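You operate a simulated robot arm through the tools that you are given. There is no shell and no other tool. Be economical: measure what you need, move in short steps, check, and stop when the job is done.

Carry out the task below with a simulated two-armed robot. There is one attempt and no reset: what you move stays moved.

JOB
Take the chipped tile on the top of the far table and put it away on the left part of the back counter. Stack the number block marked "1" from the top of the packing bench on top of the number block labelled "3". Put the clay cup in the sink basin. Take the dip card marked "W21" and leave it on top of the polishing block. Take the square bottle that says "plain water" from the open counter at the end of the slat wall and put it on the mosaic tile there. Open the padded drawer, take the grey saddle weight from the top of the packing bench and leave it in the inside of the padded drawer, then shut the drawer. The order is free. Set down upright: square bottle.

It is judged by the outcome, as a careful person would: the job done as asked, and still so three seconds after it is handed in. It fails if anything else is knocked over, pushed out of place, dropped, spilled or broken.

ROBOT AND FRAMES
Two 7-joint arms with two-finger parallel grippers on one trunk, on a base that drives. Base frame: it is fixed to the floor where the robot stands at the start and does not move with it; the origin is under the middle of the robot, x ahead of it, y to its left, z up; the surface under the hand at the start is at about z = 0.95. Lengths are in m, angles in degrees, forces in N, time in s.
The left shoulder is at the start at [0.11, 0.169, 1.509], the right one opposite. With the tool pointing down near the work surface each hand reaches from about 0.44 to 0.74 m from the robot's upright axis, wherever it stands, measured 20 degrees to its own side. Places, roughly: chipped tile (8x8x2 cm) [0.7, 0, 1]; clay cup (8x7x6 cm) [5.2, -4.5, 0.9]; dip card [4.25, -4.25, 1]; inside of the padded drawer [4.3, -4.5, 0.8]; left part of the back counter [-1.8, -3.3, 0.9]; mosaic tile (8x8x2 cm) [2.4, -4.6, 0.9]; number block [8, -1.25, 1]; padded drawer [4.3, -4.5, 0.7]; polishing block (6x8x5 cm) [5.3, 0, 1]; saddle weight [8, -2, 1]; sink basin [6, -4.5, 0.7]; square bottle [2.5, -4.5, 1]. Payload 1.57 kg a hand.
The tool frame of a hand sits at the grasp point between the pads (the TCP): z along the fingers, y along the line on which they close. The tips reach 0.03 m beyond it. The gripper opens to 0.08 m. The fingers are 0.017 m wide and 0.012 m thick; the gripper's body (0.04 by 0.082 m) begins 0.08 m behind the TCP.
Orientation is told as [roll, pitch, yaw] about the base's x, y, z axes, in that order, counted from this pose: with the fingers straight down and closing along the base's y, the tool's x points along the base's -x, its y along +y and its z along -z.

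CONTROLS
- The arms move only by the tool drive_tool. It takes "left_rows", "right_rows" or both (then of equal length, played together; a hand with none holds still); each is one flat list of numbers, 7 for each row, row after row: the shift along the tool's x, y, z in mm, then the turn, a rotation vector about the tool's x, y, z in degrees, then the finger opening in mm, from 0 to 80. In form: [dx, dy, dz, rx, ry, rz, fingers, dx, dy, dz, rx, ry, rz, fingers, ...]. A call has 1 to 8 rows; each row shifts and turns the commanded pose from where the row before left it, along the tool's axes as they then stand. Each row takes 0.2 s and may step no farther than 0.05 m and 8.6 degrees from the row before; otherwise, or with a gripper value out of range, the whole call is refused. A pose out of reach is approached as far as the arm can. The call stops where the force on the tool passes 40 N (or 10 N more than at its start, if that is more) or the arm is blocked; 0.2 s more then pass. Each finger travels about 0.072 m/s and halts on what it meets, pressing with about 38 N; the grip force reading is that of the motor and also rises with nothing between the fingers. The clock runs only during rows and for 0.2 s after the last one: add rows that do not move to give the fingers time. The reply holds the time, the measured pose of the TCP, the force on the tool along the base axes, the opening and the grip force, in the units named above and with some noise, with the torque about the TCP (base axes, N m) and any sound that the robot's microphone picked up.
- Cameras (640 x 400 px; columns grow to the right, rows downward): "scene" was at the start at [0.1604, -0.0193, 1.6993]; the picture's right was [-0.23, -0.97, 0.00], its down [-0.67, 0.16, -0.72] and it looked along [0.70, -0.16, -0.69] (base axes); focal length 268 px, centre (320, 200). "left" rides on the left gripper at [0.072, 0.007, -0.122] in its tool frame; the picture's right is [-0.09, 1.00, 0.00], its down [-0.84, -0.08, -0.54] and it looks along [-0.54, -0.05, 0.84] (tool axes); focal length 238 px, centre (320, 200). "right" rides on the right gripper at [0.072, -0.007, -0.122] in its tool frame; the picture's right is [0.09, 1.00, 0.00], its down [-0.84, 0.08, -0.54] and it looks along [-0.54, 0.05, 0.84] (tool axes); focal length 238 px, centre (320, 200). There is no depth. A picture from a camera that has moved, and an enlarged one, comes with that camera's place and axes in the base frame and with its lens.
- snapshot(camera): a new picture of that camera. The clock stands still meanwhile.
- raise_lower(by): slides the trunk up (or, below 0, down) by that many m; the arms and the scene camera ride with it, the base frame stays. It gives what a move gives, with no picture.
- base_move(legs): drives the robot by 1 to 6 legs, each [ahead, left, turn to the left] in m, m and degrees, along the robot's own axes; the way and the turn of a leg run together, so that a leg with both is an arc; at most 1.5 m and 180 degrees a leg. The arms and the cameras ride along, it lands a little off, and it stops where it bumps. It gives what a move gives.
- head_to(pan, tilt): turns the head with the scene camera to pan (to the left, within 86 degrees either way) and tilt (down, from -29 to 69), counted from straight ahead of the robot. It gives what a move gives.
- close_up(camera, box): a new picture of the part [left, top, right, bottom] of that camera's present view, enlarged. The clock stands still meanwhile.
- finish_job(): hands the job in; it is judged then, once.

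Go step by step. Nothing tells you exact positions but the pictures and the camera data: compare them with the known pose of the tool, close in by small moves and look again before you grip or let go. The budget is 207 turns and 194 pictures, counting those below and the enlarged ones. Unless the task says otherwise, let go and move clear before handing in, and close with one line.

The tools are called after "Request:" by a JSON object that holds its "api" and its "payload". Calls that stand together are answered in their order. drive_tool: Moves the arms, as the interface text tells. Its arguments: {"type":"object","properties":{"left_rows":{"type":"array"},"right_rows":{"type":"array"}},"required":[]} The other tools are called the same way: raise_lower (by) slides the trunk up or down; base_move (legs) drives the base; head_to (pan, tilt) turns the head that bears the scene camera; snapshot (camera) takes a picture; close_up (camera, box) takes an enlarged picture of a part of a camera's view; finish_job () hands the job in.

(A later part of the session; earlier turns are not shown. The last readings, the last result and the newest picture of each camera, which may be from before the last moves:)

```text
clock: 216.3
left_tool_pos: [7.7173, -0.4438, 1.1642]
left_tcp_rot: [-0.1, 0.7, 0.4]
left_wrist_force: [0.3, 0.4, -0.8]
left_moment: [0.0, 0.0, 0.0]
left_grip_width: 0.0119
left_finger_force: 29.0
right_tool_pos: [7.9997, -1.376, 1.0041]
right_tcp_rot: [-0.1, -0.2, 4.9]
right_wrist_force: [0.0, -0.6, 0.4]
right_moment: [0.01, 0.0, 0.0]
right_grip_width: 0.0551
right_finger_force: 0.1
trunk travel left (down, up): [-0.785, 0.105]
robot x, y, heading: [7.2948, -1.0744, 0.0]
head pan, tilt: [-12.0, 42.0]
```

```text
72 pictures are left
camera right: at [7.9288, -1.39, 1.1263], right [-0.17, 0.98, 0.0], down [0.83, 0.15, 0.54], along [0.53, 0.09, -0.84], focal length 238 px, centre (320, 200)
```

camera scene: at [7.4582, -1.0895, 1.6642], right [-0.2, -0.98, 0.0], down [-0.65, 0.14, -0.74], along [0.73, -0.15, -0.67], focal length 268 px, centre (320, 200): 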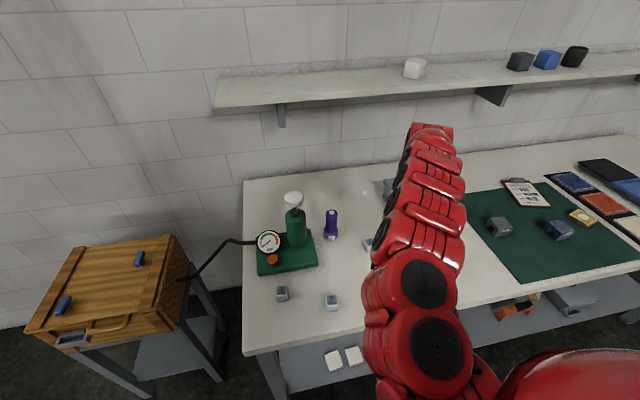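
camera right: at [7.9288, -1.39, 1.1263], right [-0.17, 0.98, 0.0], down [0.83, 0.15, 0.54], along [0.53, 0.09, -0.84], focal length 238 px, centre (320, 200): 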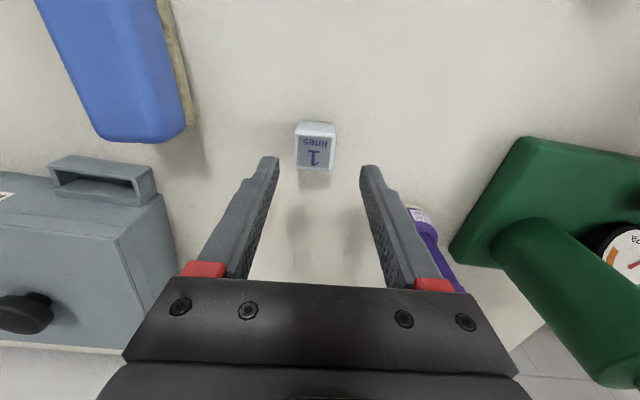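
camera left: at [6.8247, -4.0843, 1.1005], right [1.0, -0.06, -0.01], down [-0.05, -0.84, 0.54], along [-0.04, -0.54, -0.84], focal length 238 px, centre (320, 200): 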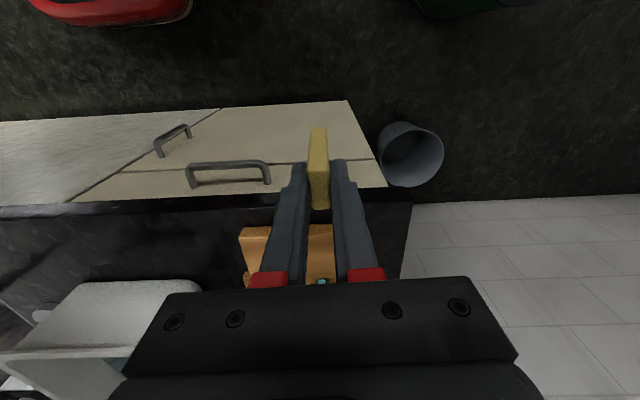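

Request:
{"api": "drive_tool", "payload": {"right_rows": [-4, -5, 20, 0, 0, 0, 55, 0, 0, 20, 0, 0, 0, 55, 0, 0, 18, 0, 0, 0, 55, 0, 0, 5, 0, 0, 0, 55, 0, 0, 0, 0, 0, 0, 55]}}

Request:
{"api": "snapshot", "payload": {"camera": "right"}}

```text
clock: 217.5
left_tool_pos: [7.7173, -0.4438, 1.1632]
left_tcp_rot: [0.0, 0.6, 0.5]
left_wrist_force: [0.4, 0.6, -0.6]
left_moment: [0.01, 0.01, -0.01]
left_grip_width: 0.0121
left_finger_force: 29.4
right_tool_pos: [7.9966, -1.3806, 0.959]
right_tcp_rot: [-0.1, 0.0, 4.8]
right_wrist_force: [0.2, 0.1, -0.1]
right_moment: [-0.01, -0.04, -0.03]
right_grip_width: 0.0549
right_finger_force: 0.0
right hand out of reach, approached as far as the arm can: row 2, 3
trunk travel left (down, up): [-0.785, 0.105]
robot x, y, heading: [7.3009, -1.071, 0.2]
head pan, tilt: [-12.0, 42.0]
```

```text
71 pictures are left
camera right: at [7.9254, -1.3946, 1.0813], right [-0.17, 0.98, 0.0], down [0.83, 0.15, 0.54], along [0.53, 0.09, -0.84], focal length 238 px, centre (320, 200)
```

right: 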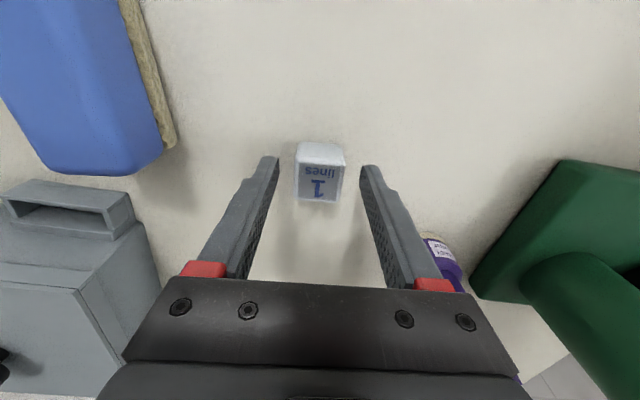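

Request:
{"api": "base_move", "payload": {"legs": [[0.01, 0, 0]]}}

Request:
{"api": "raise_lower", "payload": {"by": -0.019}}

Request:
{"api": "snapshot", "payload": {"camera": "right"}}

```text
clock: 218.3
left_tool_pos: [7.724, -0.4437, 1.1651]
left_tcp_rot: [-0.1, 0.5, 0.5]
left_wrist_force: [-1.4, 0.0, 0.0]
left_moment: [-0.01, 0.0, 0.0]
left_grip_width: 0.0117
left_finger_force: 29.2
right_tool_pos: [8.0054, -1.3806, 0.9597]
right_tcp_rot: [0.0, -0.3, 4.8]
right_wrist_force: [0.3, 0.5, 0.5]
right_moment: [-0.01, 0.0, 0.02]
right_grip_width: 0.0552
right_finger_force: 0.1
trunk travel left (down, up): [-0.785, 0.105]
robot x, y, heading: [7.3066, -1.0729, 0.2]
head pan, tilt: [-12.0, 42.0]
```

```text
clock: 218.9
left_tool_pos: [7.7265, -0.4454, 1.1454]
left_tcp_rot: [-0.1, 0.6, 0.5]
left_wrist_force: [0.1, -0.4, -0.3]
left_moment: [0.01, 0.0, 0.01]
left_grip_width: 0.012
left_finger_force: 29.2
right_tool_pos: [8.007, -1.3818, 0.9395]
right_tcp_rot: [0.0, -0.1, 4.7]
right_wrist_force: [-0.1, 0.0, 0.7]
right_moment: [0.01, -0.02, 0.02]
right_grip_width: 0.0548
right_finger_force: 0.0
trunk travel left (down, up): [-0.766, 0.124]
robot x, y, heading: [7.3065, -1.0706, 0.0]
head pan, tilt: [-12.0, 42.0]
```

```text
70 pictures are left
camera right: at [7.9352, -1.3951, 1.0622], right [-0.17, 0.98, 0.0], down [0.83, 0.15, 0.54], along [0.53, 0.09, -0.84], focal length 238 px, centre (320, 200)
```

right: 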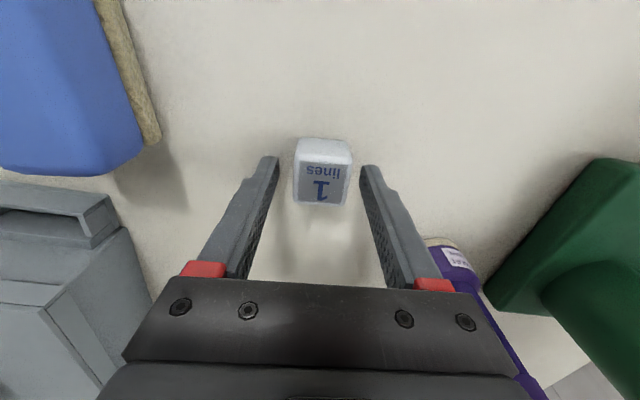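

Request:
{"api": "drive_tool", "payload": {"right_rows": [6, -1, 0, 0, 0, 0, 55, 0, 0, 0, 0, 0, 0, 20, 0, 0, 0, 0, 0, 0, 20, 0, 0, 0, 0, 0, 0, 20, 0, 0, -15, 0, 0, 0, 20, 0, 0, -25, 0, 0, 0, 20, 0, 0, 0, 0, 0, 0, 20]}}

Request:
{"api": "snapshot", "payload": {"camera": "right"}}

```text
clock: 220.5
left_tool_pos: [7.7281, -0.4436, 1.1463]
left_tcp_rot: [0.0, 0.7, 0.6]
left_wrist_force: [0.0, 0.0, 0.0]
left_moment: [0.01, 0.02, 0.0]
left_grip_width: 0.0119
left_finger_force: 29.2
right_tool_pos: [7.9993, -1.3801, 0.98]
right_tcp_rot: [0.0, 0.1, 4.7]
right_wrist_force: [1.2, -0.1, -0.5]
right_moment: [-0.01, -0.01, 0.04]
right_grip_width: 0.0338
right_finger_force: 38.2
trunk travel left (down, up): [-0.766, 0.124]
robot x, y, heading: [7.31, -1.0729, 0.4]
head pan, tilt: [-12.0, 42.0]
```

```text
69 pictures are left
camera right: at [7.928, -1.3953, 1.1025], right [-0.18, 0.98, 0.0], down [0.83, 0.15, 0.54], along [0.53, 0.09, -0.84], focal length 238 px, centre (320, 200)
```

right: 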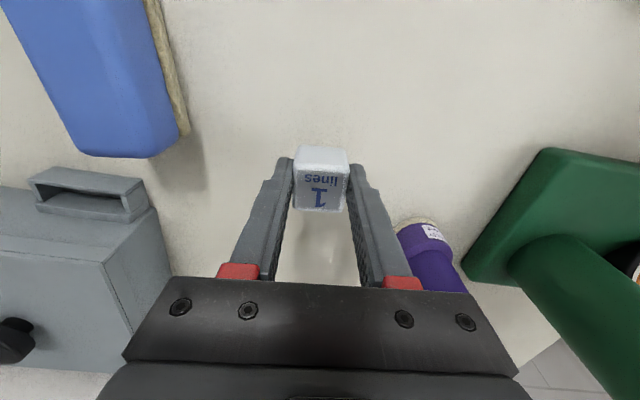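

Holding "1" (33.8 mm). Raising it, backing the base 6 cm, and carrying it toward block "3".

Request:
{"api": "drive_tool", "payload": {"right_rows": [0, 0, -40, 0, 0, 0, 20, 0, 0, -40, 0, 0, 0, 20, 20, 30, -10, 0, 0, 5, 20, 20, 40, 0, 0, 0, 0, 20, 20, 40, 0, 0, 0, 0, 20, 20, 40, 0, 0, 0, 0, 20, 0, 40, 0, 0, 0, 0, 20]}}

Request:
{"api": "base_move", "payload": {"legs": [[-0.05, 0, 0]]}}

Request:
{"api": "snapshot", "payload": {"camera": "right"}}

Request:
{"api": "close_up", "payload": {"camera": "scene", "box": [240, 180, 400, 320]}}

```text
clock: 222.1
left_tool_pos: [7.7264, -0.4434, 1.1457]
left_tcp_rot: [0.0, 0.6, 0.5]
left_wrist_force: [-0.7, 0.5, 0.0]
left_moment: [0.02, 0.0, -0.01]
left_grip_width: 0.0119
left_finger_force: 30.1
right_tool_pos: [7.957, -1.1939, 1.0686]
right_tcp_rot: [0.0, -0.1, -0.2]
right_wrist_force: [-0.6, 0.1, -0.6]
right_moment: [0.0, -0.02, 0.02]
right_grip_width: 0.0336
right_finger_force: 38.7
right hand out of reach, approached as far as the arm can: row 5, 6
trunk travel left (down, up): [-0.766, 0.124]
robot x, y, heading: [7.3094, -1.0744, 0.2]
head pan, tilt: [-12.0, 42.0]
```

```text
clock: 223.1
left_tool_pos: [7.68, -0.4454, 1.1443]
left_tcp_rot: [-0.1, 0.8, 0.5]
left_wrist_force: [-0.6, -0.7, 0.3]
left_moment: [-0.03, 0.07, 0.0]
left_grip_width: 0.0122
left_finger_force: 29.2
right_tool_pos: [7.9111, -1.1939, 1.0668]
right_tcp_rot: [-0.1, 0.1, -0.2]
right_wrist_force: [0.4, 0.1, 0.3]
right_moment: [0.01, 0.01, 0.01]
right_grip_width: 0.0336
right_finger_force: 37.1
trunk travel left (down, up): [-0.766, 0.124]
robot x, y, heading: [7.2573, -1.0739, 0.0]
head pan, tilt: [-12.0, 42.0]
```

```text
68 pictures are left
camera right: at [7.8394, -1.2007, 1.1891], right [-0.09, 1.0, 0.0], down [0.84, 0.07, 0.54], along [0.54, 0.05, -0.84], focal length 238 px, centre (320, 200)
```

right: 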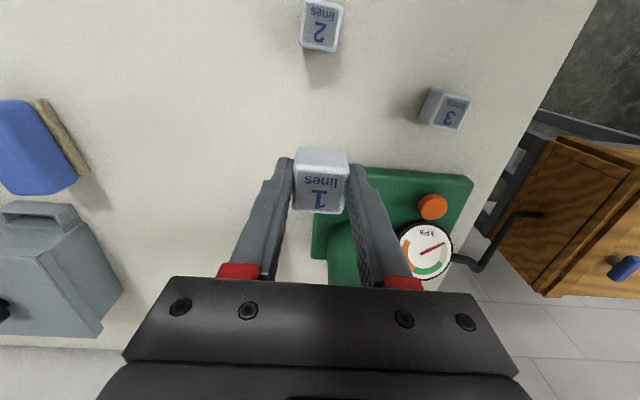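

```text
2.86 times, centred on (320, 250) of scene
camera zoom: at [7.4244, -1.0896, 1.6444], right [-0.2, -0.98, 0.0], down [-0.66, 0.14, -0.74], along [0.73, -0.15, -0.67], focal length 766 px, centre (320, 57)
```

zoom: 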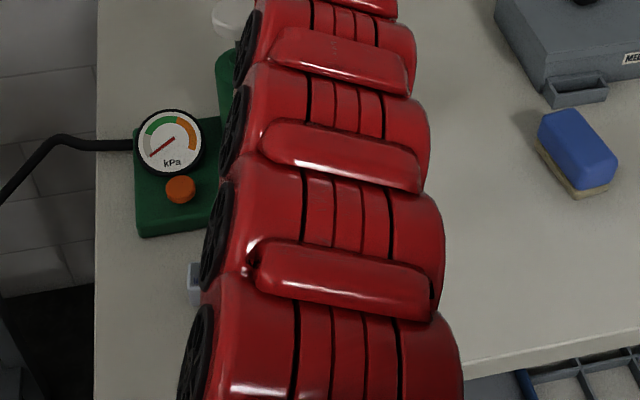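

Request:
{"api": "close_up", "payload": {"camera": "right", "box": [400, 70, 500, 150]}}

```text
5.00 times, centred on (450, 110) of right
camera zoom: at [7.8394, -1.2007, 1.1891], right [-0.09, 1.0, 0.0], down [0.84, 0.07, 0.54], along [0.54, 0.05, -0.84], focal length 1192 px, centre (-330, 650)
```

zoom: 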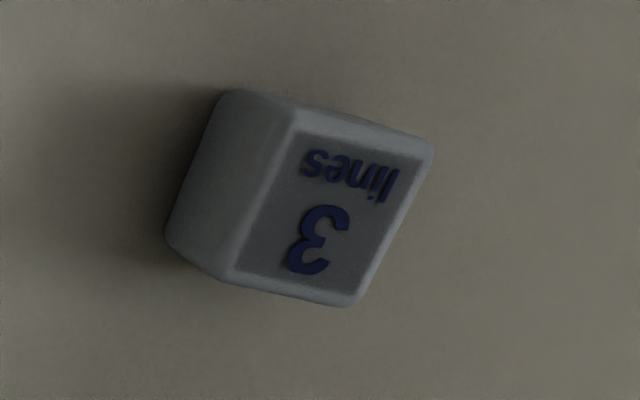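

Block "3" centre ≈[7.883, -1.062], yaw ≈ -6.5°. Moving "1" over it at height.

Request:
{"api": "drive_tool", "payload": {"right_rows": [7, 33, 0, 0, 0, 0, 20, 7, 33, 0, 0, 0, 0, 20, 7, 33, 0, 0, 0, 0, 20, 7, 33, 0, 0, 0, 0, 20, 0, 0, 10, 0, 0, 6.3, 20, 0, 0, 0, 0, 0, 0, 20]}}

Request:
{"api": "snapshot", "payload": {"camera": "right"}}

Request:
{"api": "close_up", "payload": {"camera": "scene", "box": [240, 180, 400, 320]}}

```text
clock: 224.4
left_tool_pos: [7.6769, -0.4455, 1.1461]
left_tcp_rot: [-0.1, 0.6, 0.5]
left_wrist_force: [0.3, 0.4, 0.9]
left_moment: [-0.04, 0.01, 0.0]
left_grip_width: 0.0118
left_finger_force: 29.5
right_tool_pos: [7.8809, -1.0611, 1.0584]
right_tcp_rot: [0.0, 0.1, -6.5]
right_wrist_force: [-0.2, -0.3, 0.8]
right_moment: [-0.01, 0.01, 0.02]
right_grip_width: 0.0335
right_finger_force: 38.1
trunk travel left (down, up): [-0.766, 0.124]
robot x, y, heading: [7.2624, -1.0717, 0.3]
head pan, tilt: [-12.0, 42.0]
```

```text
65 pictures are left
camera right: at [7.8093, -1.0602, 1.1803], right [0.02, 1.0, 0.0], down [0.84, -0.02, 0.54], along [0.54, -0.01, -0.84], focal length 238 px, centre (320, 200)
```

right: 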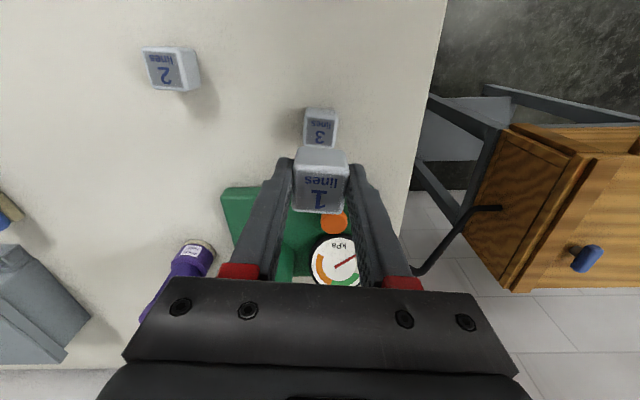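

```text
2.86 times, centred on (320, 250) of scene
camera zoom: at [7.4199, -1.0897, 1.645], right [-0.2, -0.98, 0.0], down [-0.66, 0.14, -0.74], along [0.73, -0.15, -0.67], focal length 766 px, centre (320, 57)
```

zoom: 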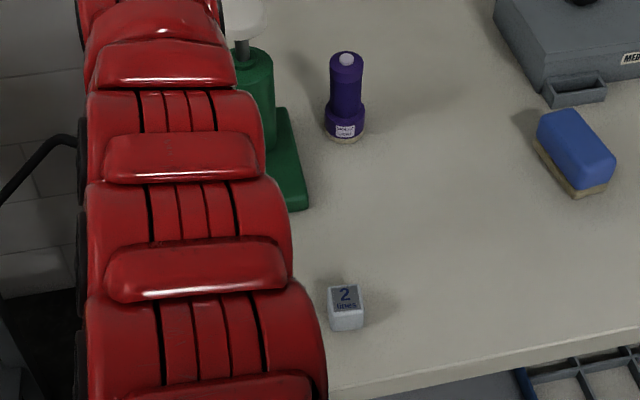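

Well aligned. Lowering to just above block "3".

Request:
{"api": "drive_tool", "payload": {"right_rows": [0, 0, 25, 0, 0, 0, 20, 0, 0, 25, 0, 0, 0, 20, 0, 0, 20, 0, 0, 0, 20, 0, 0, 0, 0, 0, 0, 20]}}

Request:
{"api": "close_up", "payload": {"camera": "right", "box": [240, 90, 400, 240]}}

```text
clock: 225.4
left_tool_pos: [7.6782, -0.4439, 1.1446]
left_tcp_rot: [-0.1, 0.6, 0.5]
left_wrist_force: [0.7, -0.8, -0.1]
left_moment: [0.01, -0.01, 0.06]
left_grip_width: 0.0117
left_finger_force: 29.4
right_tool_pos: [7.8814, -1.0612, 0.9892]
right_tcp_rot: [0.0, -0.1, -6.5]
right_wrist_force: [-0.7, 0.1, -0.5]
right_moment: [0.02, 0.0, -0.03]
right_grip_width: 0.0337
right_finger_force: 37.6
trunk travel left (down, up): [-0.766, 0.124]
robot x, y, heading: [7.2597, -1.0685, 0.2]
head pan, tilt: [-12.0, 42.0]
```

```text
2.67 times, centred on (320, 165) of right
camera zoom: at [7.8083, -1.0606, 1.1104], right [0.02, 1.0, 0.0], down [0.84, -0.02, 0.54], along [0.54, -0.01, -0.84], focal length 636 px, centre (320, 293)
```

zoom: 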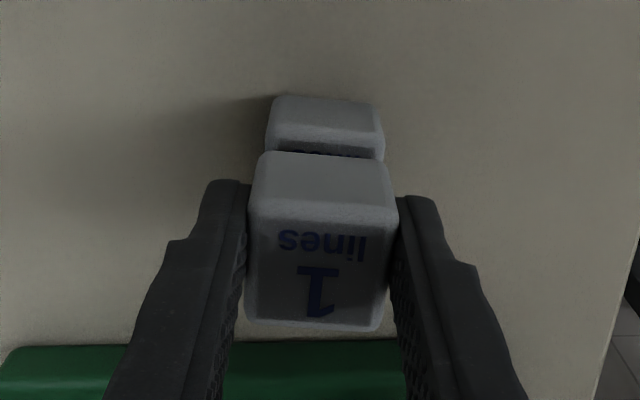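

Alignment within 2–3 mm. Nudging 2 mm forward and lowering to contact.

Request:
{"api": "drive_tool", "payload": {"right_rows": [-2.5, 0, 6, 0, 0, 0, 20, 0, 0, 4, 0, 0, 0, 20, 0, 0, 2, 0, 0, 0, 20, 0, 0, 1.5, 0, 0, 0, 20, 0, 0, 1.5, 0, 0, 0, 20, 0, 0, 1.5, 0, 0, 0, 20]}}

Request:
{"api": "close_up", "payload": {"camera": "right", "box": [240, 90, 400, 240]}}

```text
clock: 226.8
left_tool_pos: [7.6751, -0.4446, 1.1466]
left_tcp_rot: [-0.1, 0.6, 0.4]
left_wrist_force: [0.2, -1.0, 0.5]
left_moment: [-0.01, 0.01, 0.03]
left_grip_width: 0.0115
left_finger_force: 29.6
right_tool_pos: [7.8823, -1.0607, 0.9751]
right_tcp_rot: [0.2, -0.4, -6.6]
right_wrist_force: [0.3, -1.7, 28.8]
right_moment: [-0.08, 0.04, -0.02]
right_grip_width: 0.0336
right_finger_force: 38.6
trunk travel left (down, up): [-0.766, 0.124]
robot x, y, heading: [7.259, -1.071, 0.1]
head pan, tilt: [-12.0, 42.0]
```

```text
2.67 times, centred on (320, 165) of right
camera zoom: at [7.8099, -1.0614, 1.0965], right [0.02, 1.0, 0.0], down [0.84, -0.02, 0.55], along [0.55, -0.01, -0.84], focal length 636 px, centre (320, 293)
```

zoom: 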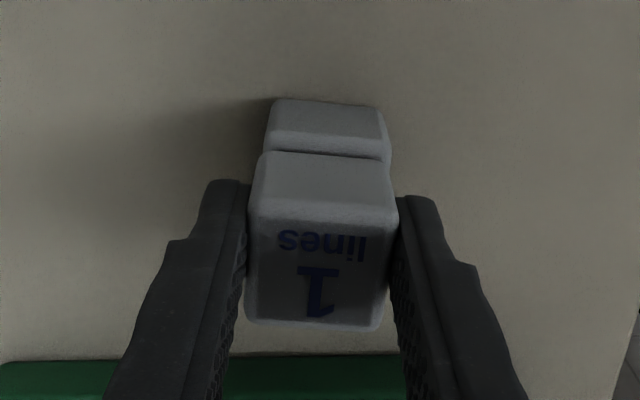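

Contact, centred. Releasing slowly and lifting.

Request:
{"api": "drive_tool", "payload": {"right_rows": [0, 0, -0.8, 0, 0, 0, 30, 0, 0, 0, 0, 0, 0, 45, 0, 0, 0, 0, 0, 0, 60, 0, 0, -20, 0, 0, 0, 60, 0, 0, -30, 0, 0, 0, 60, 0, 0, -30, 0, 0, 0, 60, 0, 0, 0, 0, 0, 0, 60]}}

Request:
{"api": "close_up", "payload": {"camera": "right", "box": [220, 60, 420, 220]}}

```text
clock: 228.4
left_tool_pos: [7.6787, -0.4438, 1.1452]
left_tcp_rot: [0.0, 0.6, 0.5]
left_wrist_force: [-0.7, 0.7, -0.8]
left_moment: [0.03, -0.03, -0.01]
left_grip_width: 0.0117
left_finger_force: 28.8
right_tool_pos: [7.8821, -1.0641, 1.0519]
right_tcp_rot: [0.0, 0.0, -6.5]
right_wrist_force: [0.1, 0.2, -0.4]
right_moment: [0.07, -0.01, -0.01]
right_grip_width: 0.06
right_finger_force: 0.1
trunk travel left (down, up): [-0.766, 0.124]
robot x, y, heading: [7.2581, -1.072, 0.1]
head pan, tilt: [-12.0, 42.0]
```

```text
2.50 times, centred on (320, 140) of right
camera zoom: at [7.81, -1.0628, 1.1738], right [0.02, 1.0, 0.0], down [0.84, -0.02, 0.54], along [0.54, -0.01, -0.84], focal length 596 px, centre (320, 350)
```

zoom: 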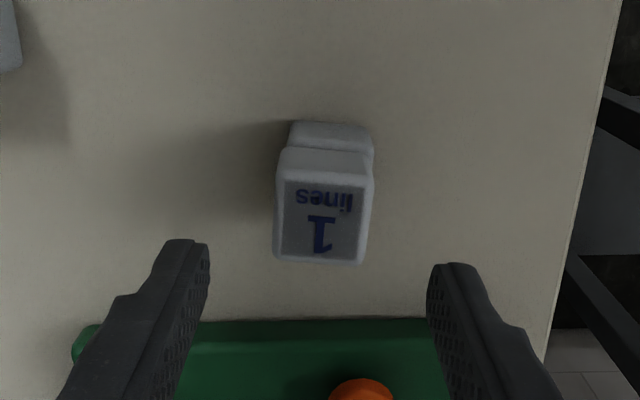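

"1" is stacked on "3". Now to the green mat for the grey saddle weight: backing out, strafing right.

Request:
{"api": "base_move", "payload": {"legs": [[-0.3, 0, 0], [0, -0.62, 0]]}}

Request:
{"api": "snapshot", "payload": {"camera": "scene"}}

Request:
{"api": "snapshot", "payload": {"camera": "right"}}

```text
clock: 233.6
left_tool_pos: [7.3836, -1.0635, 1.145]
left_tcp_rot: [-0.2, 0.6, 0.4]
left_wrist_force: [0.6, -0.3, 1.0]
left_moment: [0.0, -0.01, 0.0]
left_grip_width: 0.0117
left_finger_force: 29.2
right_tool_pos: [7.5873, -1.682, 1.0506]
right_tcp_rot: [0.0, -0.1, -6.8]
right_wrist_force: [-0.4, -0.9, 0.1]
right_moment: [0.02, -0.01, -0.03]
right_grip_width: 0.06
right_finger_force: 0.0
trunk travel left (down, up): [-0.766, 0.124]
robot x, y, heading: [6.9614, -1.6884, 0.3]
head pan, tilt: [-12.0, 42.0]
```

```text
60 pictures are left
camera scene: at [7.1248, -1.7076, 1.6449], right [-0.21, -0.98, 0.0], down [-0.66, 0.14, -0.74], along [0.73, -0.15, -0.67], focal length 268 px, centre (320, 200)
```

scene: 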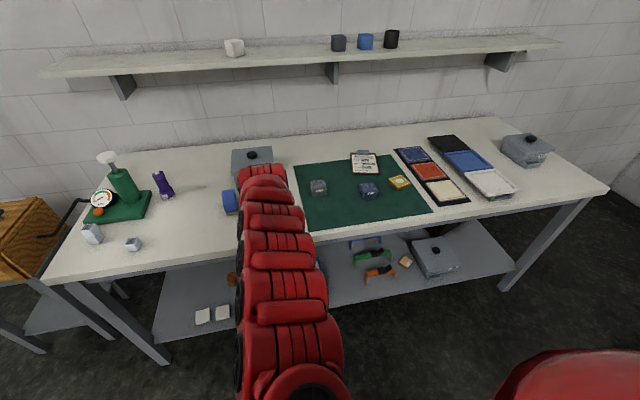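

```text
59 pictures are left
camera right: at [7.5144, -1.6811, 1.1738], right [0.02, 1.0, 0.0], down [0.84, -0.02, 0.54], along [0.54, -0.01, -0.84], focal length 238 px, centre (320, 200)
```

right: 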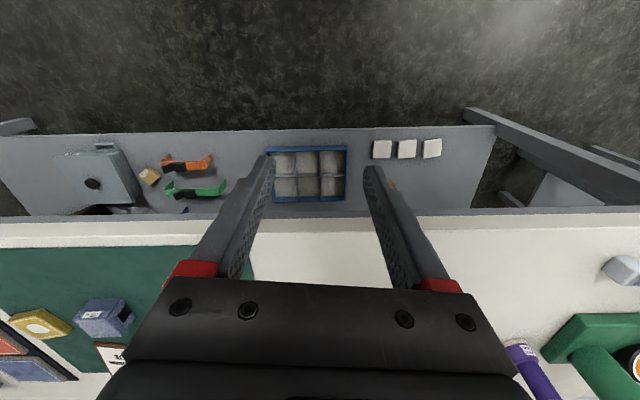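

Request:
{"api": "close_up", "payload": {"camera": "scene", "box": [290, 140, 430, 230]}}

```text
4.44 times, centred on (360, 185) of scene
camera zoom: at [7.1248, -1.7076, 1.6449], right [-0.21, -0.98, 0.0], down [-0.66, 0.14, -0.74], along [0.73, -0.15, -0.67], focal length 1192 px, centre (142, 267)
```

zoom: 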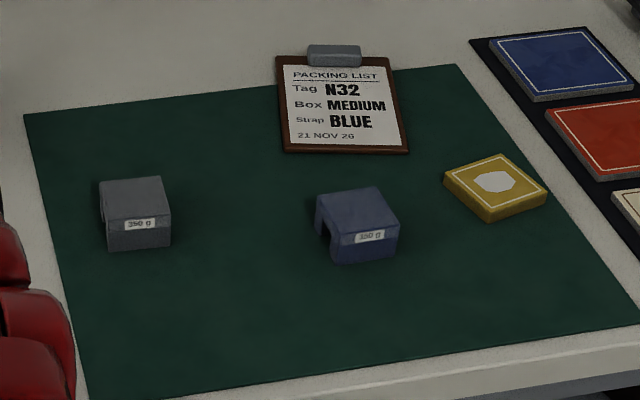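

The grey 350 g saddle weight is the left one, ≈[7.974, -1.877], about 6 cm wide along y. Driving in and moving the right hand over it.

Request:
{"api": "base_move", "payload": {"legs": [[0.34, 0, 0]]}}

Request:
{"api": "drive_tool", "payload": {"right_rows": [-4, -38, 0, 0, 0, 0, 80, -4, -38, 0, 0, 0, 0, 80, -4, -38, 0, 0, 0, 0, 80, 0, -38, 0, 0, 0, 0, 80, 0, -34, 0, 0, 0, 0, 80, 0, 0, 0, 0, 0, 0, 80]}}

Request:
{"api": "snapshot", "payload": {"camera": "right"}}

```text
clock: 235.8
left_tool_pos: [7.7311, -1.0657, 1.1455]
left_tcp_rot: [-0.1, 0.7, 0.1]
left_wrist_force: [0.5, 1.5, 0.0]
left_moment: [0.0, 0.06, 0.01]
left_grip_width: 0.0121
left_finger_force: 28.5
right_tool_pos: [7.9299, -1.686, 1.0515]
right_tcp_rot: [-0.1, -0.1, -6.9]
right_wrist_force: [0.4, 0.3, -0.7]
right_moment: [-0.01, 0.01, 0.01]
right_grip_width: 0.06
right_finger_force: 0.1
trunk travel left (down, up): [-0.766, 0.124]
robot x, y, heading: [7.3057, -1.6917, -0.2]
head pan, tilt: [-12.0, 42.0]
```

```text
clock: 237.2
left_tool_pos: [7.7298, -1.0652, 1.1459]
left_tcp_rot: [-0.1, 0.6, 0.2]
left_wrist_force: [-0.1, -0.5, -0.6]
left_moment: [-0.01, -0.01, 0.02]
left_grip_width: 0.0119
left_finger_force: 29.3
right_tool_pos: [7.9508, -1.8698, 1.0516]
right_tcp_rot: [-0.1, 0.1, -7.0]
right_wrist_force: [0.2, 0.2, -0.1]
right_moment: [-0.01, 0.02, 0.01]
right_grip_width: 0.08
right_finger_force: 0.2
right hand out of reach, approached as far as the arm can: row 1, 2, 3, 4, 5
trunk travel left (down, up): [-0.766, 0.124]
robot x, y, heading: [7.3067, -1.6914, -0.1]
head pan, tilt: [-12.0, 42.0]
```

```text
57 pictures are left
camera right: at [7.8801, -1.8671, 1.1731], right [0.03, 1.0, 0.0], down [0.84, -0.02, 0.54], along [0.54, -0.02, -0.84], focal length 238 px, centre (320, 200)
```

right: 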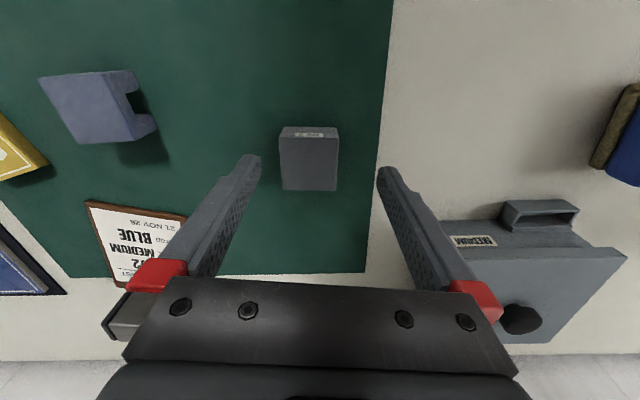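

Request:
{"api": "drive_tool", "payload": {"right_rows": [-15, -4, 0, 0, 0, -5, 80, -15, -9, 0, 0, 0, 0, 80, 0, 0, 30, 0, 0, 0, 80, 0, 0, 30, 0, 0, 0, 80, 0, 0, 0, 0, 0, 0, 80]}}

Request:
{"api": "snapshot", "payload": {"camera": "right"}}

```text
clock: 238.4
left_tool_pos: [7.7303, -1.0659, 1.1456]
left_tcp_rot: [-0.2, 0.6, 0.1]
left_wrist_force: [-0.2, -0.7, 0.5]
left_moment: [-0.02, -0.04, -0.01]
left_grip_width: 0.0119
left_finger_force: 29.2
right_tool_pos: [7.9791, -1.8833, 0.9911]
right_tcp_rot: [-0.1, -0.2, -2.0]
right_wrist_force: [-0.3, 0.6, 0.4]
right_moment: [0.0, 0.02, 0.04]
right_grip_width: 0.08
right_finger_force: 0.0
trunk travel left (down, up): [-0.766, 0.124]
robot x, y, heading: [7.303, -1.6884, -0.1]
head pan, tilt: [-12.0, 42.0]
```

```text
56 pictures are left
camera right: at [7.9067, -1.8876, 1.1132], right [-0.06, 1.0, 0.0], down [0.84, 0.05, 0.54], along [0.54, 0.03, -0.84], focal length 238 px, centre (320, 200)
```

right: 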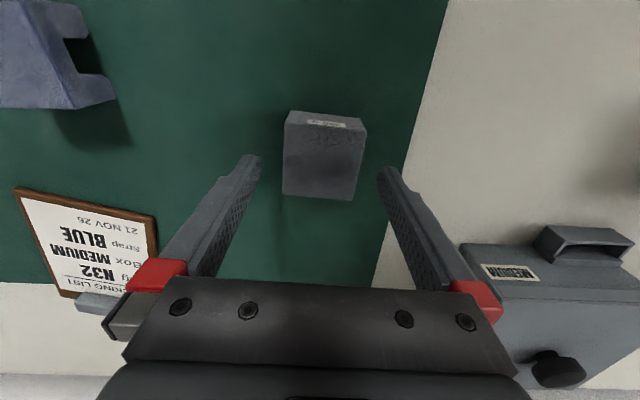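

Request:
{"api": "drive_tool", "payload": {"right_rows": [-2, 1, 20, 0, 0, 0, 80, 0, 0, 20, 0, 0, 0, 80, 0, 0, 8, 0, 0, 0, 80, 0, 0, 0, 0, 0, 0, 45, 0, 0, 0, 0, 0, 0, 45, 0, 0, 0, 0, 0, 0, 45, 0, 0, -20, 0, 0, 0, 45, 0, 0, 0, 0, 0, 0, 45]}}

Request:
{"api": "snapshot", "payload": {"camera": "right"}}

```text
clock: 240.2
left_tool_pos: [7.7302, -1.0663, 1.1455]
left_tcp_rot: [0.0, 0.8, 0.1]
left_wrist_force: [-0.2, 0.3, -0.9]
left_moment: [-0.01, -0.02, 0.0]
left_grip_width: 0.0119
left_finger_force: 29.6
right_tool_pos: [7.9826, -1.8827, 0.9598]
right_tcp_rot: [0.0, 0.0, -1.9]
right_wrist_force: [-0.7, 0.0, -3.4]
right_moment: [0.0, 0.03, 0.02]
right_grip_width: 0.0598
right_finger_force: 37.9
trunk travel left (down, up): [-0.766, 0.124]
robot x, y, heading: [7.3058, -1.6899, -0.5]
head pan, tilt: [-12.0, 42.0]
```

```text
55 pictures are left
camera right: at [7.9103, -1.8874, 1.0834], right [-0.06, 1.0, 0.0], down [0.84, 0.05, 0.54], along [0.54, 0.03, -0.84], focal length 238 px, centre (320, 200)
```

right: 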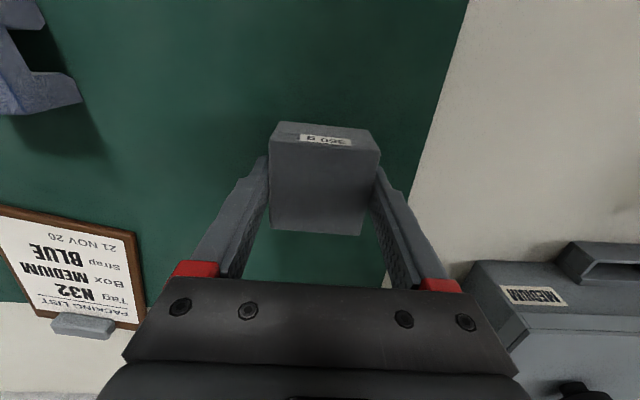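

The grey weight is held and lifted. Raising it, backing out, and heading to the table with the polishing block near [5.3, 0].

Request:
{"api": "drive_tool", "payload": {"right_rows": [0, 0, -40, 0, 0, 0, 45, 0, 0, -40, 0, 0, 0, 45, 0, 0, -20, 0, 0, 0, 45]}}

Request:
{"api": "base_move", "payload": {"legs": [[-0.5, 0, 0], [0, -0.5, 0], [-1.4, 0, 0], [0, 0, 90]]}}

Request:
{"api": "head_to", "payload": {"pan": 0, "tilt": 22}}

Request:
{"api": "snapshot", "payload": {"camera": "scene"}}

```text
clock: 241.0
left_tool_pos: [7.7318, -1.0666, 1.1457]
left_tcp_rot: [0.0, 0.7, 0.0]
left_wrist_force: [0.8, 0.1, -0.2]
left_moment: [0.02, 0.0, 0.0]
left_grip_width: 0.0119
left_finger_force: 28.7
right_tool_pos: [7.9837, -1.8853, 1.0595]
right_tcp_rot: [0.0, 0.0, -1.9]
right_wrist_force: [0.1, 1.2, -3.4]
right_moment: [0.0, -0.03, -0.04]
right_grip_width: 0.0597
right_finger_force: 37.4
trunk travel left (down, up): [-0.766, 0.124]
robot x, y, heading: [7.3041, -1.6904, -0.6]
head pan, tilt: [-12.0, 42.0]
```

```text
clock: 257.1
left_tool_pos: [4.7571, -1.803, 1.1455]
left_tcp_rot: [0.0, 0.6, 91.3]
left_wrist_force: [-0.1, 0.3, 0.9]
left_moment: [-0.02, -0.01, -0.02]
left_grip_width: 0.0117
left_finger_force: 29.7
right_tool_pos: [5.5686, -1.5346, 1.06]
right_tcp_rot: [0.0, 0.0, 89.2]
right_wrist_force: [0.4, 0.4, -3.3]
right_moment: [0.0, -0.03, 0.03]
right_grip_width: 0.0594
right_finger_force: 38.5
trunk travel left (down, up): [-0.766, 0.124]
robot x, y, heading: [5.3836, -2.2155, 90.9]
head pan, tilt: [-12.0, 42.0]
```

```text
clock: 257.9
left_tool_pos: [4.7565, -1.8021, 1.1457]
left_tcp_rot: [-0.1, 0.7, 91.1]
left_wrist_force: [-0.2, 0.1, -0.4]
left_moment: [-0.01, -0.01, 0.0]
left_grip_width: 0.0119
left_finger_force: 29.2
right_tool_pos: [5.5696, -1.5336, 1.06]
right_tcp_rot: [0.0, 0.0, 89.3]
right_wrist_force: [0.2, 0.2, -3.6]
right_moment: [-0.03, 0.0, 0.02]
right_grip_width: 0.0594
right_finger_force: 37.8
trunk travel left (down, up): [-0.766, 0.124]
robot x, y, heading: [5.3877, -2.2166, 90.9]
head pan, tilt: [0.0, 22.0]
```

```text
54 pictures are left
camera scene: at [5.3865, -2.0413, 1.6759], right [1.0, 0.02, 0.0], down [0.01, -0.38, -0.93], along [-0.01, 0.93, -0.38], focal length 268 px, centre (320, 200)
```

scene: 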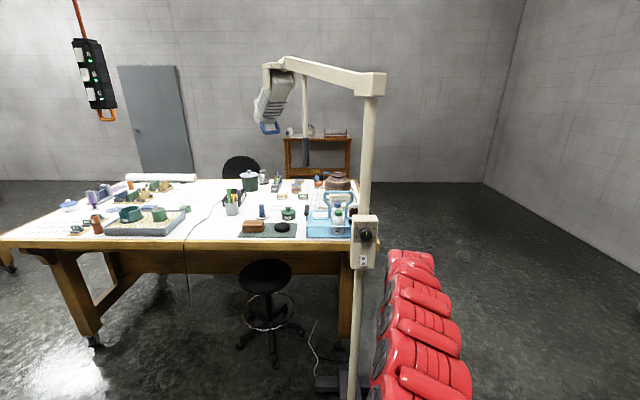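

Request:
{"api": "close_up", "payload": {"camera": "scene", "box": [200, 165, 360, 265]}}

Request:
{"api": "close_up", "payload": {"camera": "scene", "box": [50, 165, 210, 265]}}

```text
4.00 times, centred on (280, 215) of scene
camera zoom: at [5.3865, -2.0413, 1.6759], right [1.0, 0.02, 0.0], down [0.01, -0.38, -0.93], along [-0.01, 0.93, -0.38], focal length 1073 px, centre (480, 140)
```

zoom: 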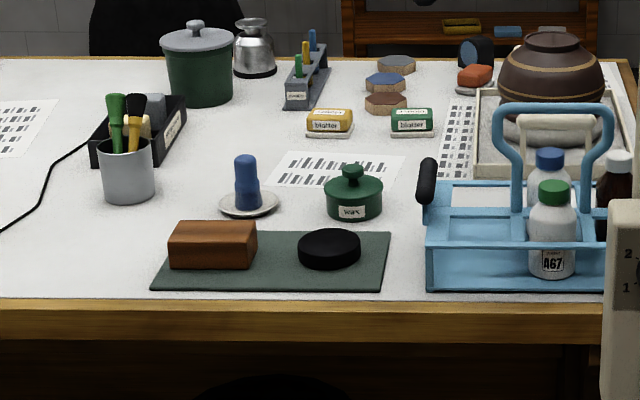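

```text
4.00 times, centred on (130, 215) of scene
camera zoom: at [5.3865, -2.0413, 1.6759], right [1.0, 0.02, 0.0], down [0.01, -0.38, -0.93], along [-0.01, 0.93, -0.38], focal length 1073 px, centre (1080, 140)
```

zoom: 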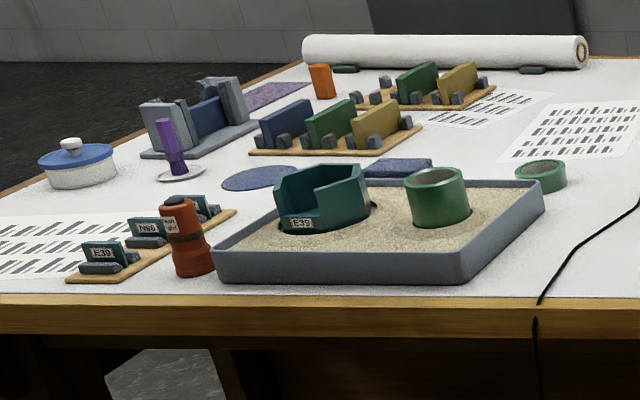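

Position [5.3, 0] matches the red-orange block near the table's far edge, so I'll go round the right end and look from the far side.

Request:
{"api": "base_move", "payload": {"legs": [[0, -1.5, -0.9], [1.5, 0, 0], [1.5, 0, 0], [0.45, 0, 90], [1.3, 0, 0], [0, 0, 90]]}}

Request:
{"api": "head_to", "payload": {"pan": 0, "tilt": 35}}

Request:
{"api": "snapshot", "payload": {"camera": "scene"}}

```text
clock: 291.1
left_tool_pos: [5.3793, 0.2036, 1.1442]
left_tcp_rot: [-0.1, 0.6, -142.9]
left_wrist_force: [0.7, -0.3, 0.4]
left_moment: [0.02, 0.01, -0.02]
left_grip_width: 0.0121
left_finger_force: 28.6
right_tool_pos: [4.6798, 0.7153, 1.0575]
right_tcp_rot: [-1.2, 0.7, -145.7]
right_wrist_force: [-1.8, 5.6, -6.0]
right_moment: [0.12, 0.02, -0.13]
right_grip_width: 0.0596
right_finger_force: 8.1
trunk travel left (down, up): [-0.766, 0.124]
robot x, y, heading: [5.3355, 0.9562, -143.3]
head pan, tilt: [0.0, 22.0]
stopped in leg 6: the force on the tool passed its limit at 84 N (the readings are from after the stop); the commanded pose is now the measured one
```

```text
clock: 291.8
left_tool_pos: [5.3786, 0.2035, 1.1466]
left_tcp_rot: [-0.1, 0.7, -142.9]
left_wrist_force: [0.3, -0.4, 0.5]
left_moment: [0.04, 0.0, 0.02]
left_grip_width: 0.0119
left_finger_force: 29.3
right_tool_pos: [4.6804, 0.7158, 1.0575]
right_tcp_rot: [-1.0, 0.7, -145.5]
right_wrist_force: [0.4, 4.2, -4.1]
right_moment: [0.07, -0.02, -0.01]
right_grip_width: 0.0601
right_finger_force: 8.5
trunk travel left (down, up): [-0.766, 0.124]
robot x, y, heading: [5.3413, 0.9552, -143.3]
head pan, tilt: [0.0, 35.0]
```

```text
51 pictures are left
camera scene: at [5.2055, 0.8563, 1.6555], right [-0.6, 0.8, 0.0], down [0.46, 0.34, -0.82], along [-0.66, -0.49, -0.57], focal length 268 px, centre (320, 200)
```

scene: 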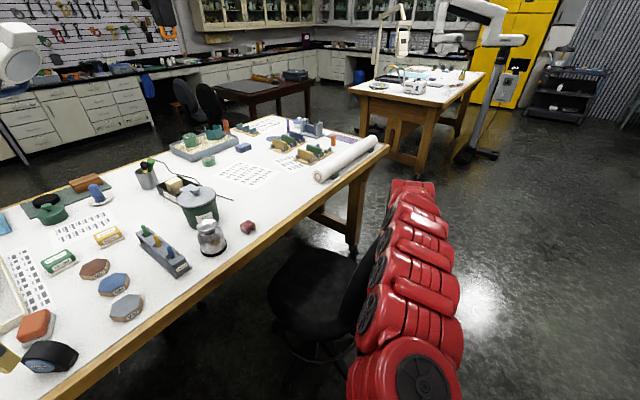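

The right hand touched a chair during the turn. I'll turn back a bit immediately and check the weight.

Request:
{"api": "base_move", "payload": {"legs": [[0, 0, -12]]}}

Request:
{"api": "snapshot", "payload": {"camera": "right"}}

Request:
{"api": "head_to", "payload": {"pan": -30, "tilt": 40}}

Request:
{"api": "snapshot", "payload": {"camera": "scene"}}

```text
clock: 293.0
left_tool_pos: [5.2212, 0.2109, 1.1455]
left_tcp_rot: [0.0, 0.7, -154.8]
left_wrist_force: [-0.9, 0.6, 0.4]
left_moment: [0.05, -0.04, -0.02]
left_grip_width: 0.0119
left_finger_force: 29.4
right_tool_pos: [4.6434, 0.8571, 1.0575]
right_tcp_rot: [-1.1, 0.7, -157.5]
right_wrist_force: [-0.1, 0.3, -3.0]
right_moment: [0.01, -0.01, -0.01]
right_grip_width: 0.0595
right_finger_force: 37.9
trunk travel left (down, up): [-0.766, 0.124]
robot x, y, heading: [5.3432, 0.9558, -155.2]
head pan, tilt: [0.0, 35.0]
```

```text
50 pictures are left
camera right: at [4.708, 0.8871, 1.1815], right [0.47, -0.88, -0.02], down [-0.74, -0.4, 0.53], along [-0.48, -0.23, -0.85], focal length 238 px, centre (320, 200)
```

right: 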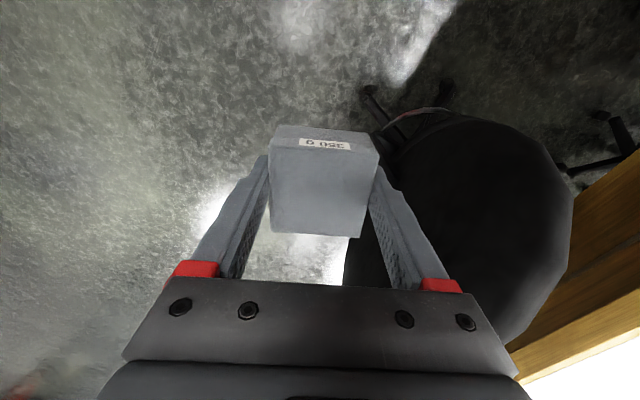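

```text
clock: 293.9
left_tool_pos: [5.2225, 0.2118, 1.1456]
left_tcp_rot: [-0.3, 0.7, -154.9]
left_wrist_force: [0.5, 0.4, -0.5]
left_moment: [-0.03, -0.02, 0.0]
left_grip_width: 0.0121
left_finger_force: 29.1
right_tool_pos: [4.644, 0.857, 1.0581]
right_tcp_rot: [-1.1, 0.6, -157.3]
right_wrist_force: [-0.3, 0.6, -4.0]
right_moment: [0.04, -0.02, 0.0]
right_grip_width: 0.0593
right_finger_force: 37.8
trunk travel left (down, up): [-0.766, 0.124]
robot x, y, heading: [5.3383, 0.9588, -155.0]
head pan, tilt: [-30.0, 40.0]
```

```text
49 pictures are left
camera scene: at [5.1829, 0.9296, 1.6479], right [0.09, 1.0, 0.0], down [0.64, -0.06, -0.77], along [-0.76, 0.07, -0.64], focal length 268 px, centre (320, 200)
```

scene: 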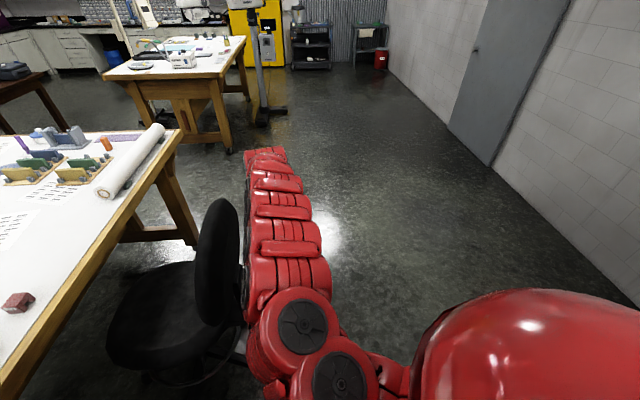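

The weight is still firmly held and the chair stands. I'll back away from the table, turn to heading -125° and take a standoff to the north-east of the block.

Request:
{"api": "base_move", "payload": {"legs": [[-0.148, -0.317, 0], [0, 0, 30], [-0.132, 0.555, 0]]}}

Request:
{"api": "head_to", "payload": {"pan": 5, "tilt": 35}}

Request:
{"api": "snapshot", "payload": {"camera": "scene"}}

```text
clock: 300.5
left_tool_pos: [6.1379, 0.3972, 1.1467]
left_tcp_rot: [-0.1, 0.6, -124.8]
left_wrist_force: [-0.3, 0.2, -0.6]
left_moment: [0.0, -0.05, 0.0]
left_grip_width: 0.0119
left_finger_force: 29.6
right_tool_pos: [5.315, 0.6647, 1.0581]
right_tcp_rot: [-1.1, 0.7, -127.3]
right_wrist_force: [-0.2, 0.4, -3.8]
right_moment: [0.03, -0.03, -0.05]
right_grip_width: 0.0594
right_finger_force: 38.4
trunk travel left (down, up): [-0.766, 0.124]
robot x, y, heading: [5.8667, 1.1001, -124.8]
head pan, tilt: [-30.0, 40.0]
```

```text
clock: 301.5
left_tool_pos: [6.1389, 0.3976, 1.1454]
left_tcp_rot: [-0.2, 0.6, -124.7]
left_wrist_force: [-0.6, -0.5, -0.2]
left_moment: [0.02, 0.0, -0.01]
left_grip_width: 0.0118
left_finger_force: 29.2
right_tool_pos: [5.3147, 0.6655, 1.0574]
right_tcp_rot: [-1.1, 0.6, -127.4]
right_wrist_force: [-0.1, 0.1, -3.5]
right_moment: [-0.02, -0.01, 0.04]
right_grip_width: 0.0594
right_finger_force: 37.8
trunk travel left (down, up): [-0.766, 0.124]
robot x, y, heading: [5.8641, 1.1021, -125.0]
head pan, tilt: [5.0, 35.0]
```

```text
48 pictures are left
camera scene: at [5.776, 0.9592, 1.6554], right [-0.87, 0.5, 0.0], down [0.29, 0.5, -0.82], along [-0.41, -0.71, -0.57], focal length 268 px, centre (320, 200)
```

scene: 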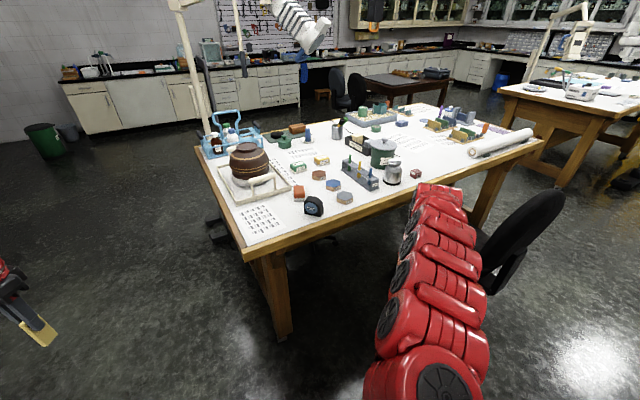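

Request:
{"api": "close_up", "payload": {"camera": "scene", "box": [220, 140, 380, 240]}}

```text
4.00 times, centred on (300, 190) of scene
camera zoom: at [5.776, 0.9592, 1.6554], right [-0.87, 0.5, 0.0], down [0.29, 0.5, -0.82], along [-0.41, -0.71, -0.57], focal length 1073 px, centre (400, 240)
```

zoom: 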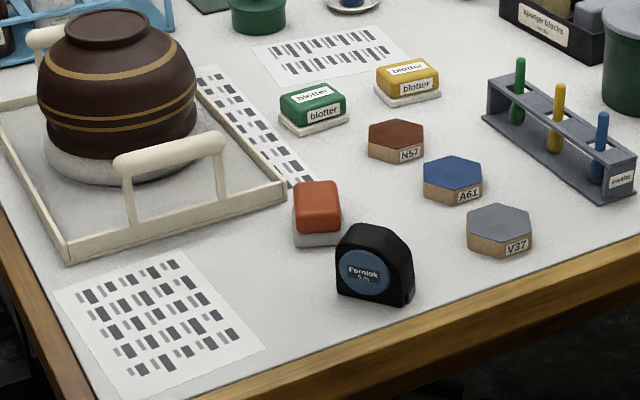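

The orange block with the pale base is the polishing block: top centre ≈[5.343, 0.023, 1.0], long axis along my approach direction. I'll lay the card along it with the left hand tilted. First bring the left hand forward.

Request:
{"api": "drive_tool", "payload": {"left_rows": [-33, -30, 0, 0, 0, 0, 4, -33, -30, 0, 0, 0, 0, 4, -33, -30, 0, 0, 0, 0, 4, -33, -30, 0, 0, 0, 0, 4, -33, -30, 0, 0, 0, 0, 4, -33, -30, 0, 0, 0, 0, 4, -13, -42, 0, 0, 0, 0, 4, -13, -42, 0, 0, 0, 0, 4]}}

Request:
{"api": "drive_tool", "payload": {"left_rows": [-13, -42, 0, 0, 0, 0, 4, -13, -42, 0, 0, 0, 0, 4, -13, -42, 0, 0, 0, 0, 4, -13, -42, 0, 0, 0, 0, 4, 0, 0, 0, 0, 0, 8.2, 4, 0, 0, 0, 0, 0, 8.2, 4, 0, 0, 0, 0, 0, 8.2, 4]}}

```text
clock: 303.3
left_tool_pos: [5.7933, 0.3665, 1.1437]
left_tcp_rot: [-0.1, 0.7, -124.6]
left_wrist_force: [0.9, -1.0, 0.5]
left_moment: [-0.02, -0.03, 0.01]
left_grip_width: 0.0118
left_finger_force: 28.9
right_tool_pos: [5.3147, 0.6656, 1.0569]
right_tcp_rot: [-1.1, 0.5, -127.4]
right_wrist_force: [-0.3, 0.1, -3.5]
right_moment: [0.03, -0.01, 0.01]
right_grip_width: 0.0593
right_finger_force: 38.0
trunk travel left (down, up): [-0.766, 0.124]
robot x, y, heading: [5.8668, 1.1034, -125.3]
head pan, tilt: [5.0, 35.0]
```

```text
clock: 304.9
left_tool_pos: [5.6252, 0.4157, 1.1445]
left_tcp_rot: [-0.4, 0.5, -149.5]
left_wrist_force: [0.1, 0.8, 0.5]
left_moment: [0.0, 0.03, 0.02]
left_grip_width: 0.0119
left_finger_force: 29.6
right_tool_pos: [5.3139, 0.6657, 1.058]
right_tcp_rot: [-1.1, 0.7, -127.3]
right_wrist_force: [0.7, -0.2, -3.8]
right_moment: [0.01, -0.03, -0.02]
right_grip_width: 0.0595
right_finger_force: 38.2
trunk travel left (down, up): [-0.766, 0.124]
robot x, y, heading: [5.8678, 1.1041, -124.7]
head pan, tilt: [5.0, 35.0]
```

Request:
{"api": "drive_tool", "payload": {"left_rows": [0, 0, 0, 0, 0, 8.2, 4, 0, 0, 0, 0, 0, 8.2, 4, 0, 0, 0, 0, 0, 8.2, 4, 0, 0, 0, 0, 0, 8.2, 4, 0, 0, 0, 0, 0, 8.2, 4, 0, 0, 0, 0, 0, 8.2, 4, 0, 0, 0, 0, 0, 8.2, 4, 0, 0, 0, 0, 0, 8.2, 4]}}

Request:
{"api": "drive_tool", "payload": {"left_rows": [0, 10, 0, -7.5, 0, 0, 4, 0, 20, 0, -7.5, 0, 0, 4, 0, 20, 5, -7.5, 0, 0, 4, 0, 20, 10, -7.5, 0, 0, 4, 0, 15, 15, -7.5, 0, 0, 4, 0, 10, 20, -7.5, 0, 0, 4, 0, 10, 20, -7.5, 0, 0, 4, 0, 10, 20, -7.5, 0, 0, 4]}}

Request:
{"api": "snapshot", "payload": {"camera": "scene"}}

```text
clock: 306.7
left_tool_pos: [5.626, 0.4163, 1.1428]
left_tcp_rot: [-0.8, -0.2, 145.0]
left_wrist_force: [-0.1, -0.5, 0.0]
left_moment: [0.0, -0.01, 0.03]
left_grip_width: 0.0122
left_finger_force: 29.1
right_tool_pos: [5.3158, 0.6665, 1.0584]
right_tcp_rot: [-1.1, 0.6, -127.3]
right_wrist_force: [0.4, 0.1, -2.8]
right_moment: [0.01, -0.01, 0.0]
right_grip_width: 0.0593
right_finger_force: 37.8
trunk travel left (down, up): [-0.766, 0.124]
robot x, y, heading: [5.8667, 1.1026, -124.9]
head pan, tilt: [5.0, 35.0]
```

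```text
clock: 308.5
left_tool_pos: [5.5375, 0.2869, 1.1166]
left_tcp_rot: [59.5, -0.1, 145.1]
left_wrist_force: [-1.1, 0.3, -0.2]
left_moment: [0.02, 0.04, 0.01]
left_grip_width: 0.0119
left_finger_force: 29.0
right_tool_pos: [5.3153, 0.6656, 1.0579]
right_tcp_rot: [-1.1, 0.7, -127.2]
right_wrist_force: [-0.7, -0.8, -2.8]
right_moment: [0.01, -0.02, -0.03]
right_grip_width: 0.0597
right_finger_force: 37.8
trunk travel left (down, up): [-0.766, 0.124]
robot x, y, heading: [5.8645, 1.1035, -125.2]
head pan, tilt: [5.0, 35.0]
```

```text
46 pictures are left
camera scene: at [5.7758, 0.9583, 1.6553], right [-0.87, 0.5, 0.0], down [0.29, 0.5, -0.82], along [-0.41, -0.71, -0.57], focal length 268 px, centre (320, 200)
```

scene: 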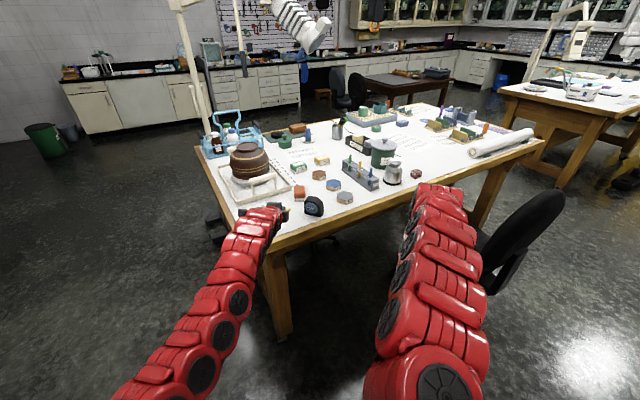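

The tilted pose works. The card must land along the block: driving 0.23 m ahead, then checking.

Request:
{"api": "base_move", "payload": {"legs": [[0.23, 0, 0]]}}

Request:
{"api": "close_up", "payload": {"camera": "scene", "box": [200, 150, 400, 290]}}

Request:
{"api": "snapshot", "payload": {"camera": "left"}}

```text
clock: 310.2
left_tool_pos: [5.4027, 0.1078, 1.1169]
left_tcp_rot: [59.3, 0.0, 144.8]
left_wrist_force: [0.4, -0.8, -0.3]
left_moment: [0.0, 0.01, 0.0]
left_grip_width: 0.012
left_finger_force: 29.2
right_tool_pos: [5.1828, 0.4859, 1.058]
right_tcp_rot: [-1.1, 0.6, -127.6]
right_wrist_force: [0.6, -0.2, -3.9]
right_moment: [0.0, -0.01, 0.0]
right_grip_width: 0.0597
right_finger_force: 38.0
trunk travel left (down, up): [-0.766, 0.124]
robot x, y, heading: [5.7375, 0.9237, -125.3]
head pan, tilt: [5.0, 35.0]
```

```text
2.86 times, centred on (300, 220) of scene
camera zoom: at [5.6462, 0.7757, 1.6555], right [-0.86, 0.5, 0.0], down [0.29, 0.5, -0.82], along [-0.41, -0.71, -0.57], focal length 766 px, centre (377, 143)
```

zoom: 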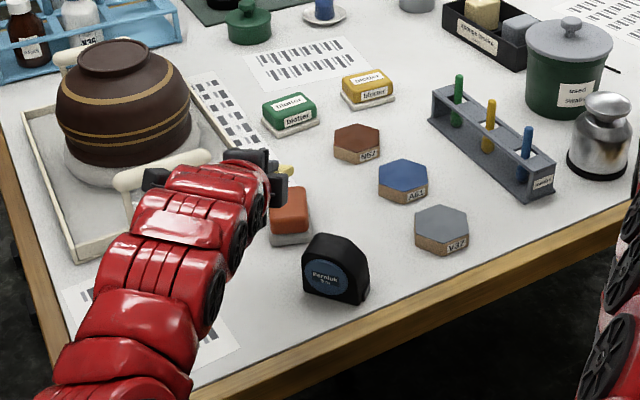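

```text
44 pictures are left
camera left: at [5.5207, 0.1475, 1.1843], right [-0.37, -0.36, 0.86], down [-0.39, 0.9, 0.21], along [-0.84, -0.26, -0.47], focal length 238 px, centre (320, 200)
```

left: 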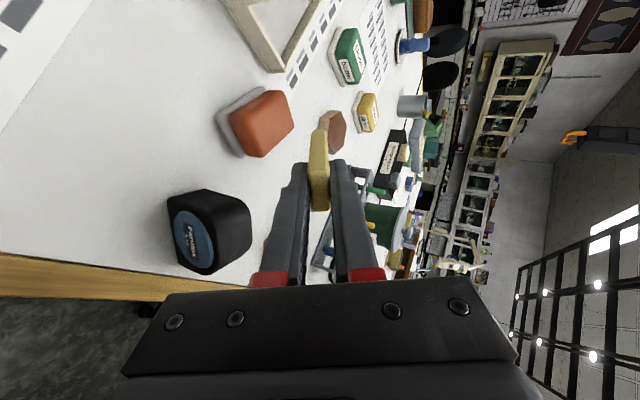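

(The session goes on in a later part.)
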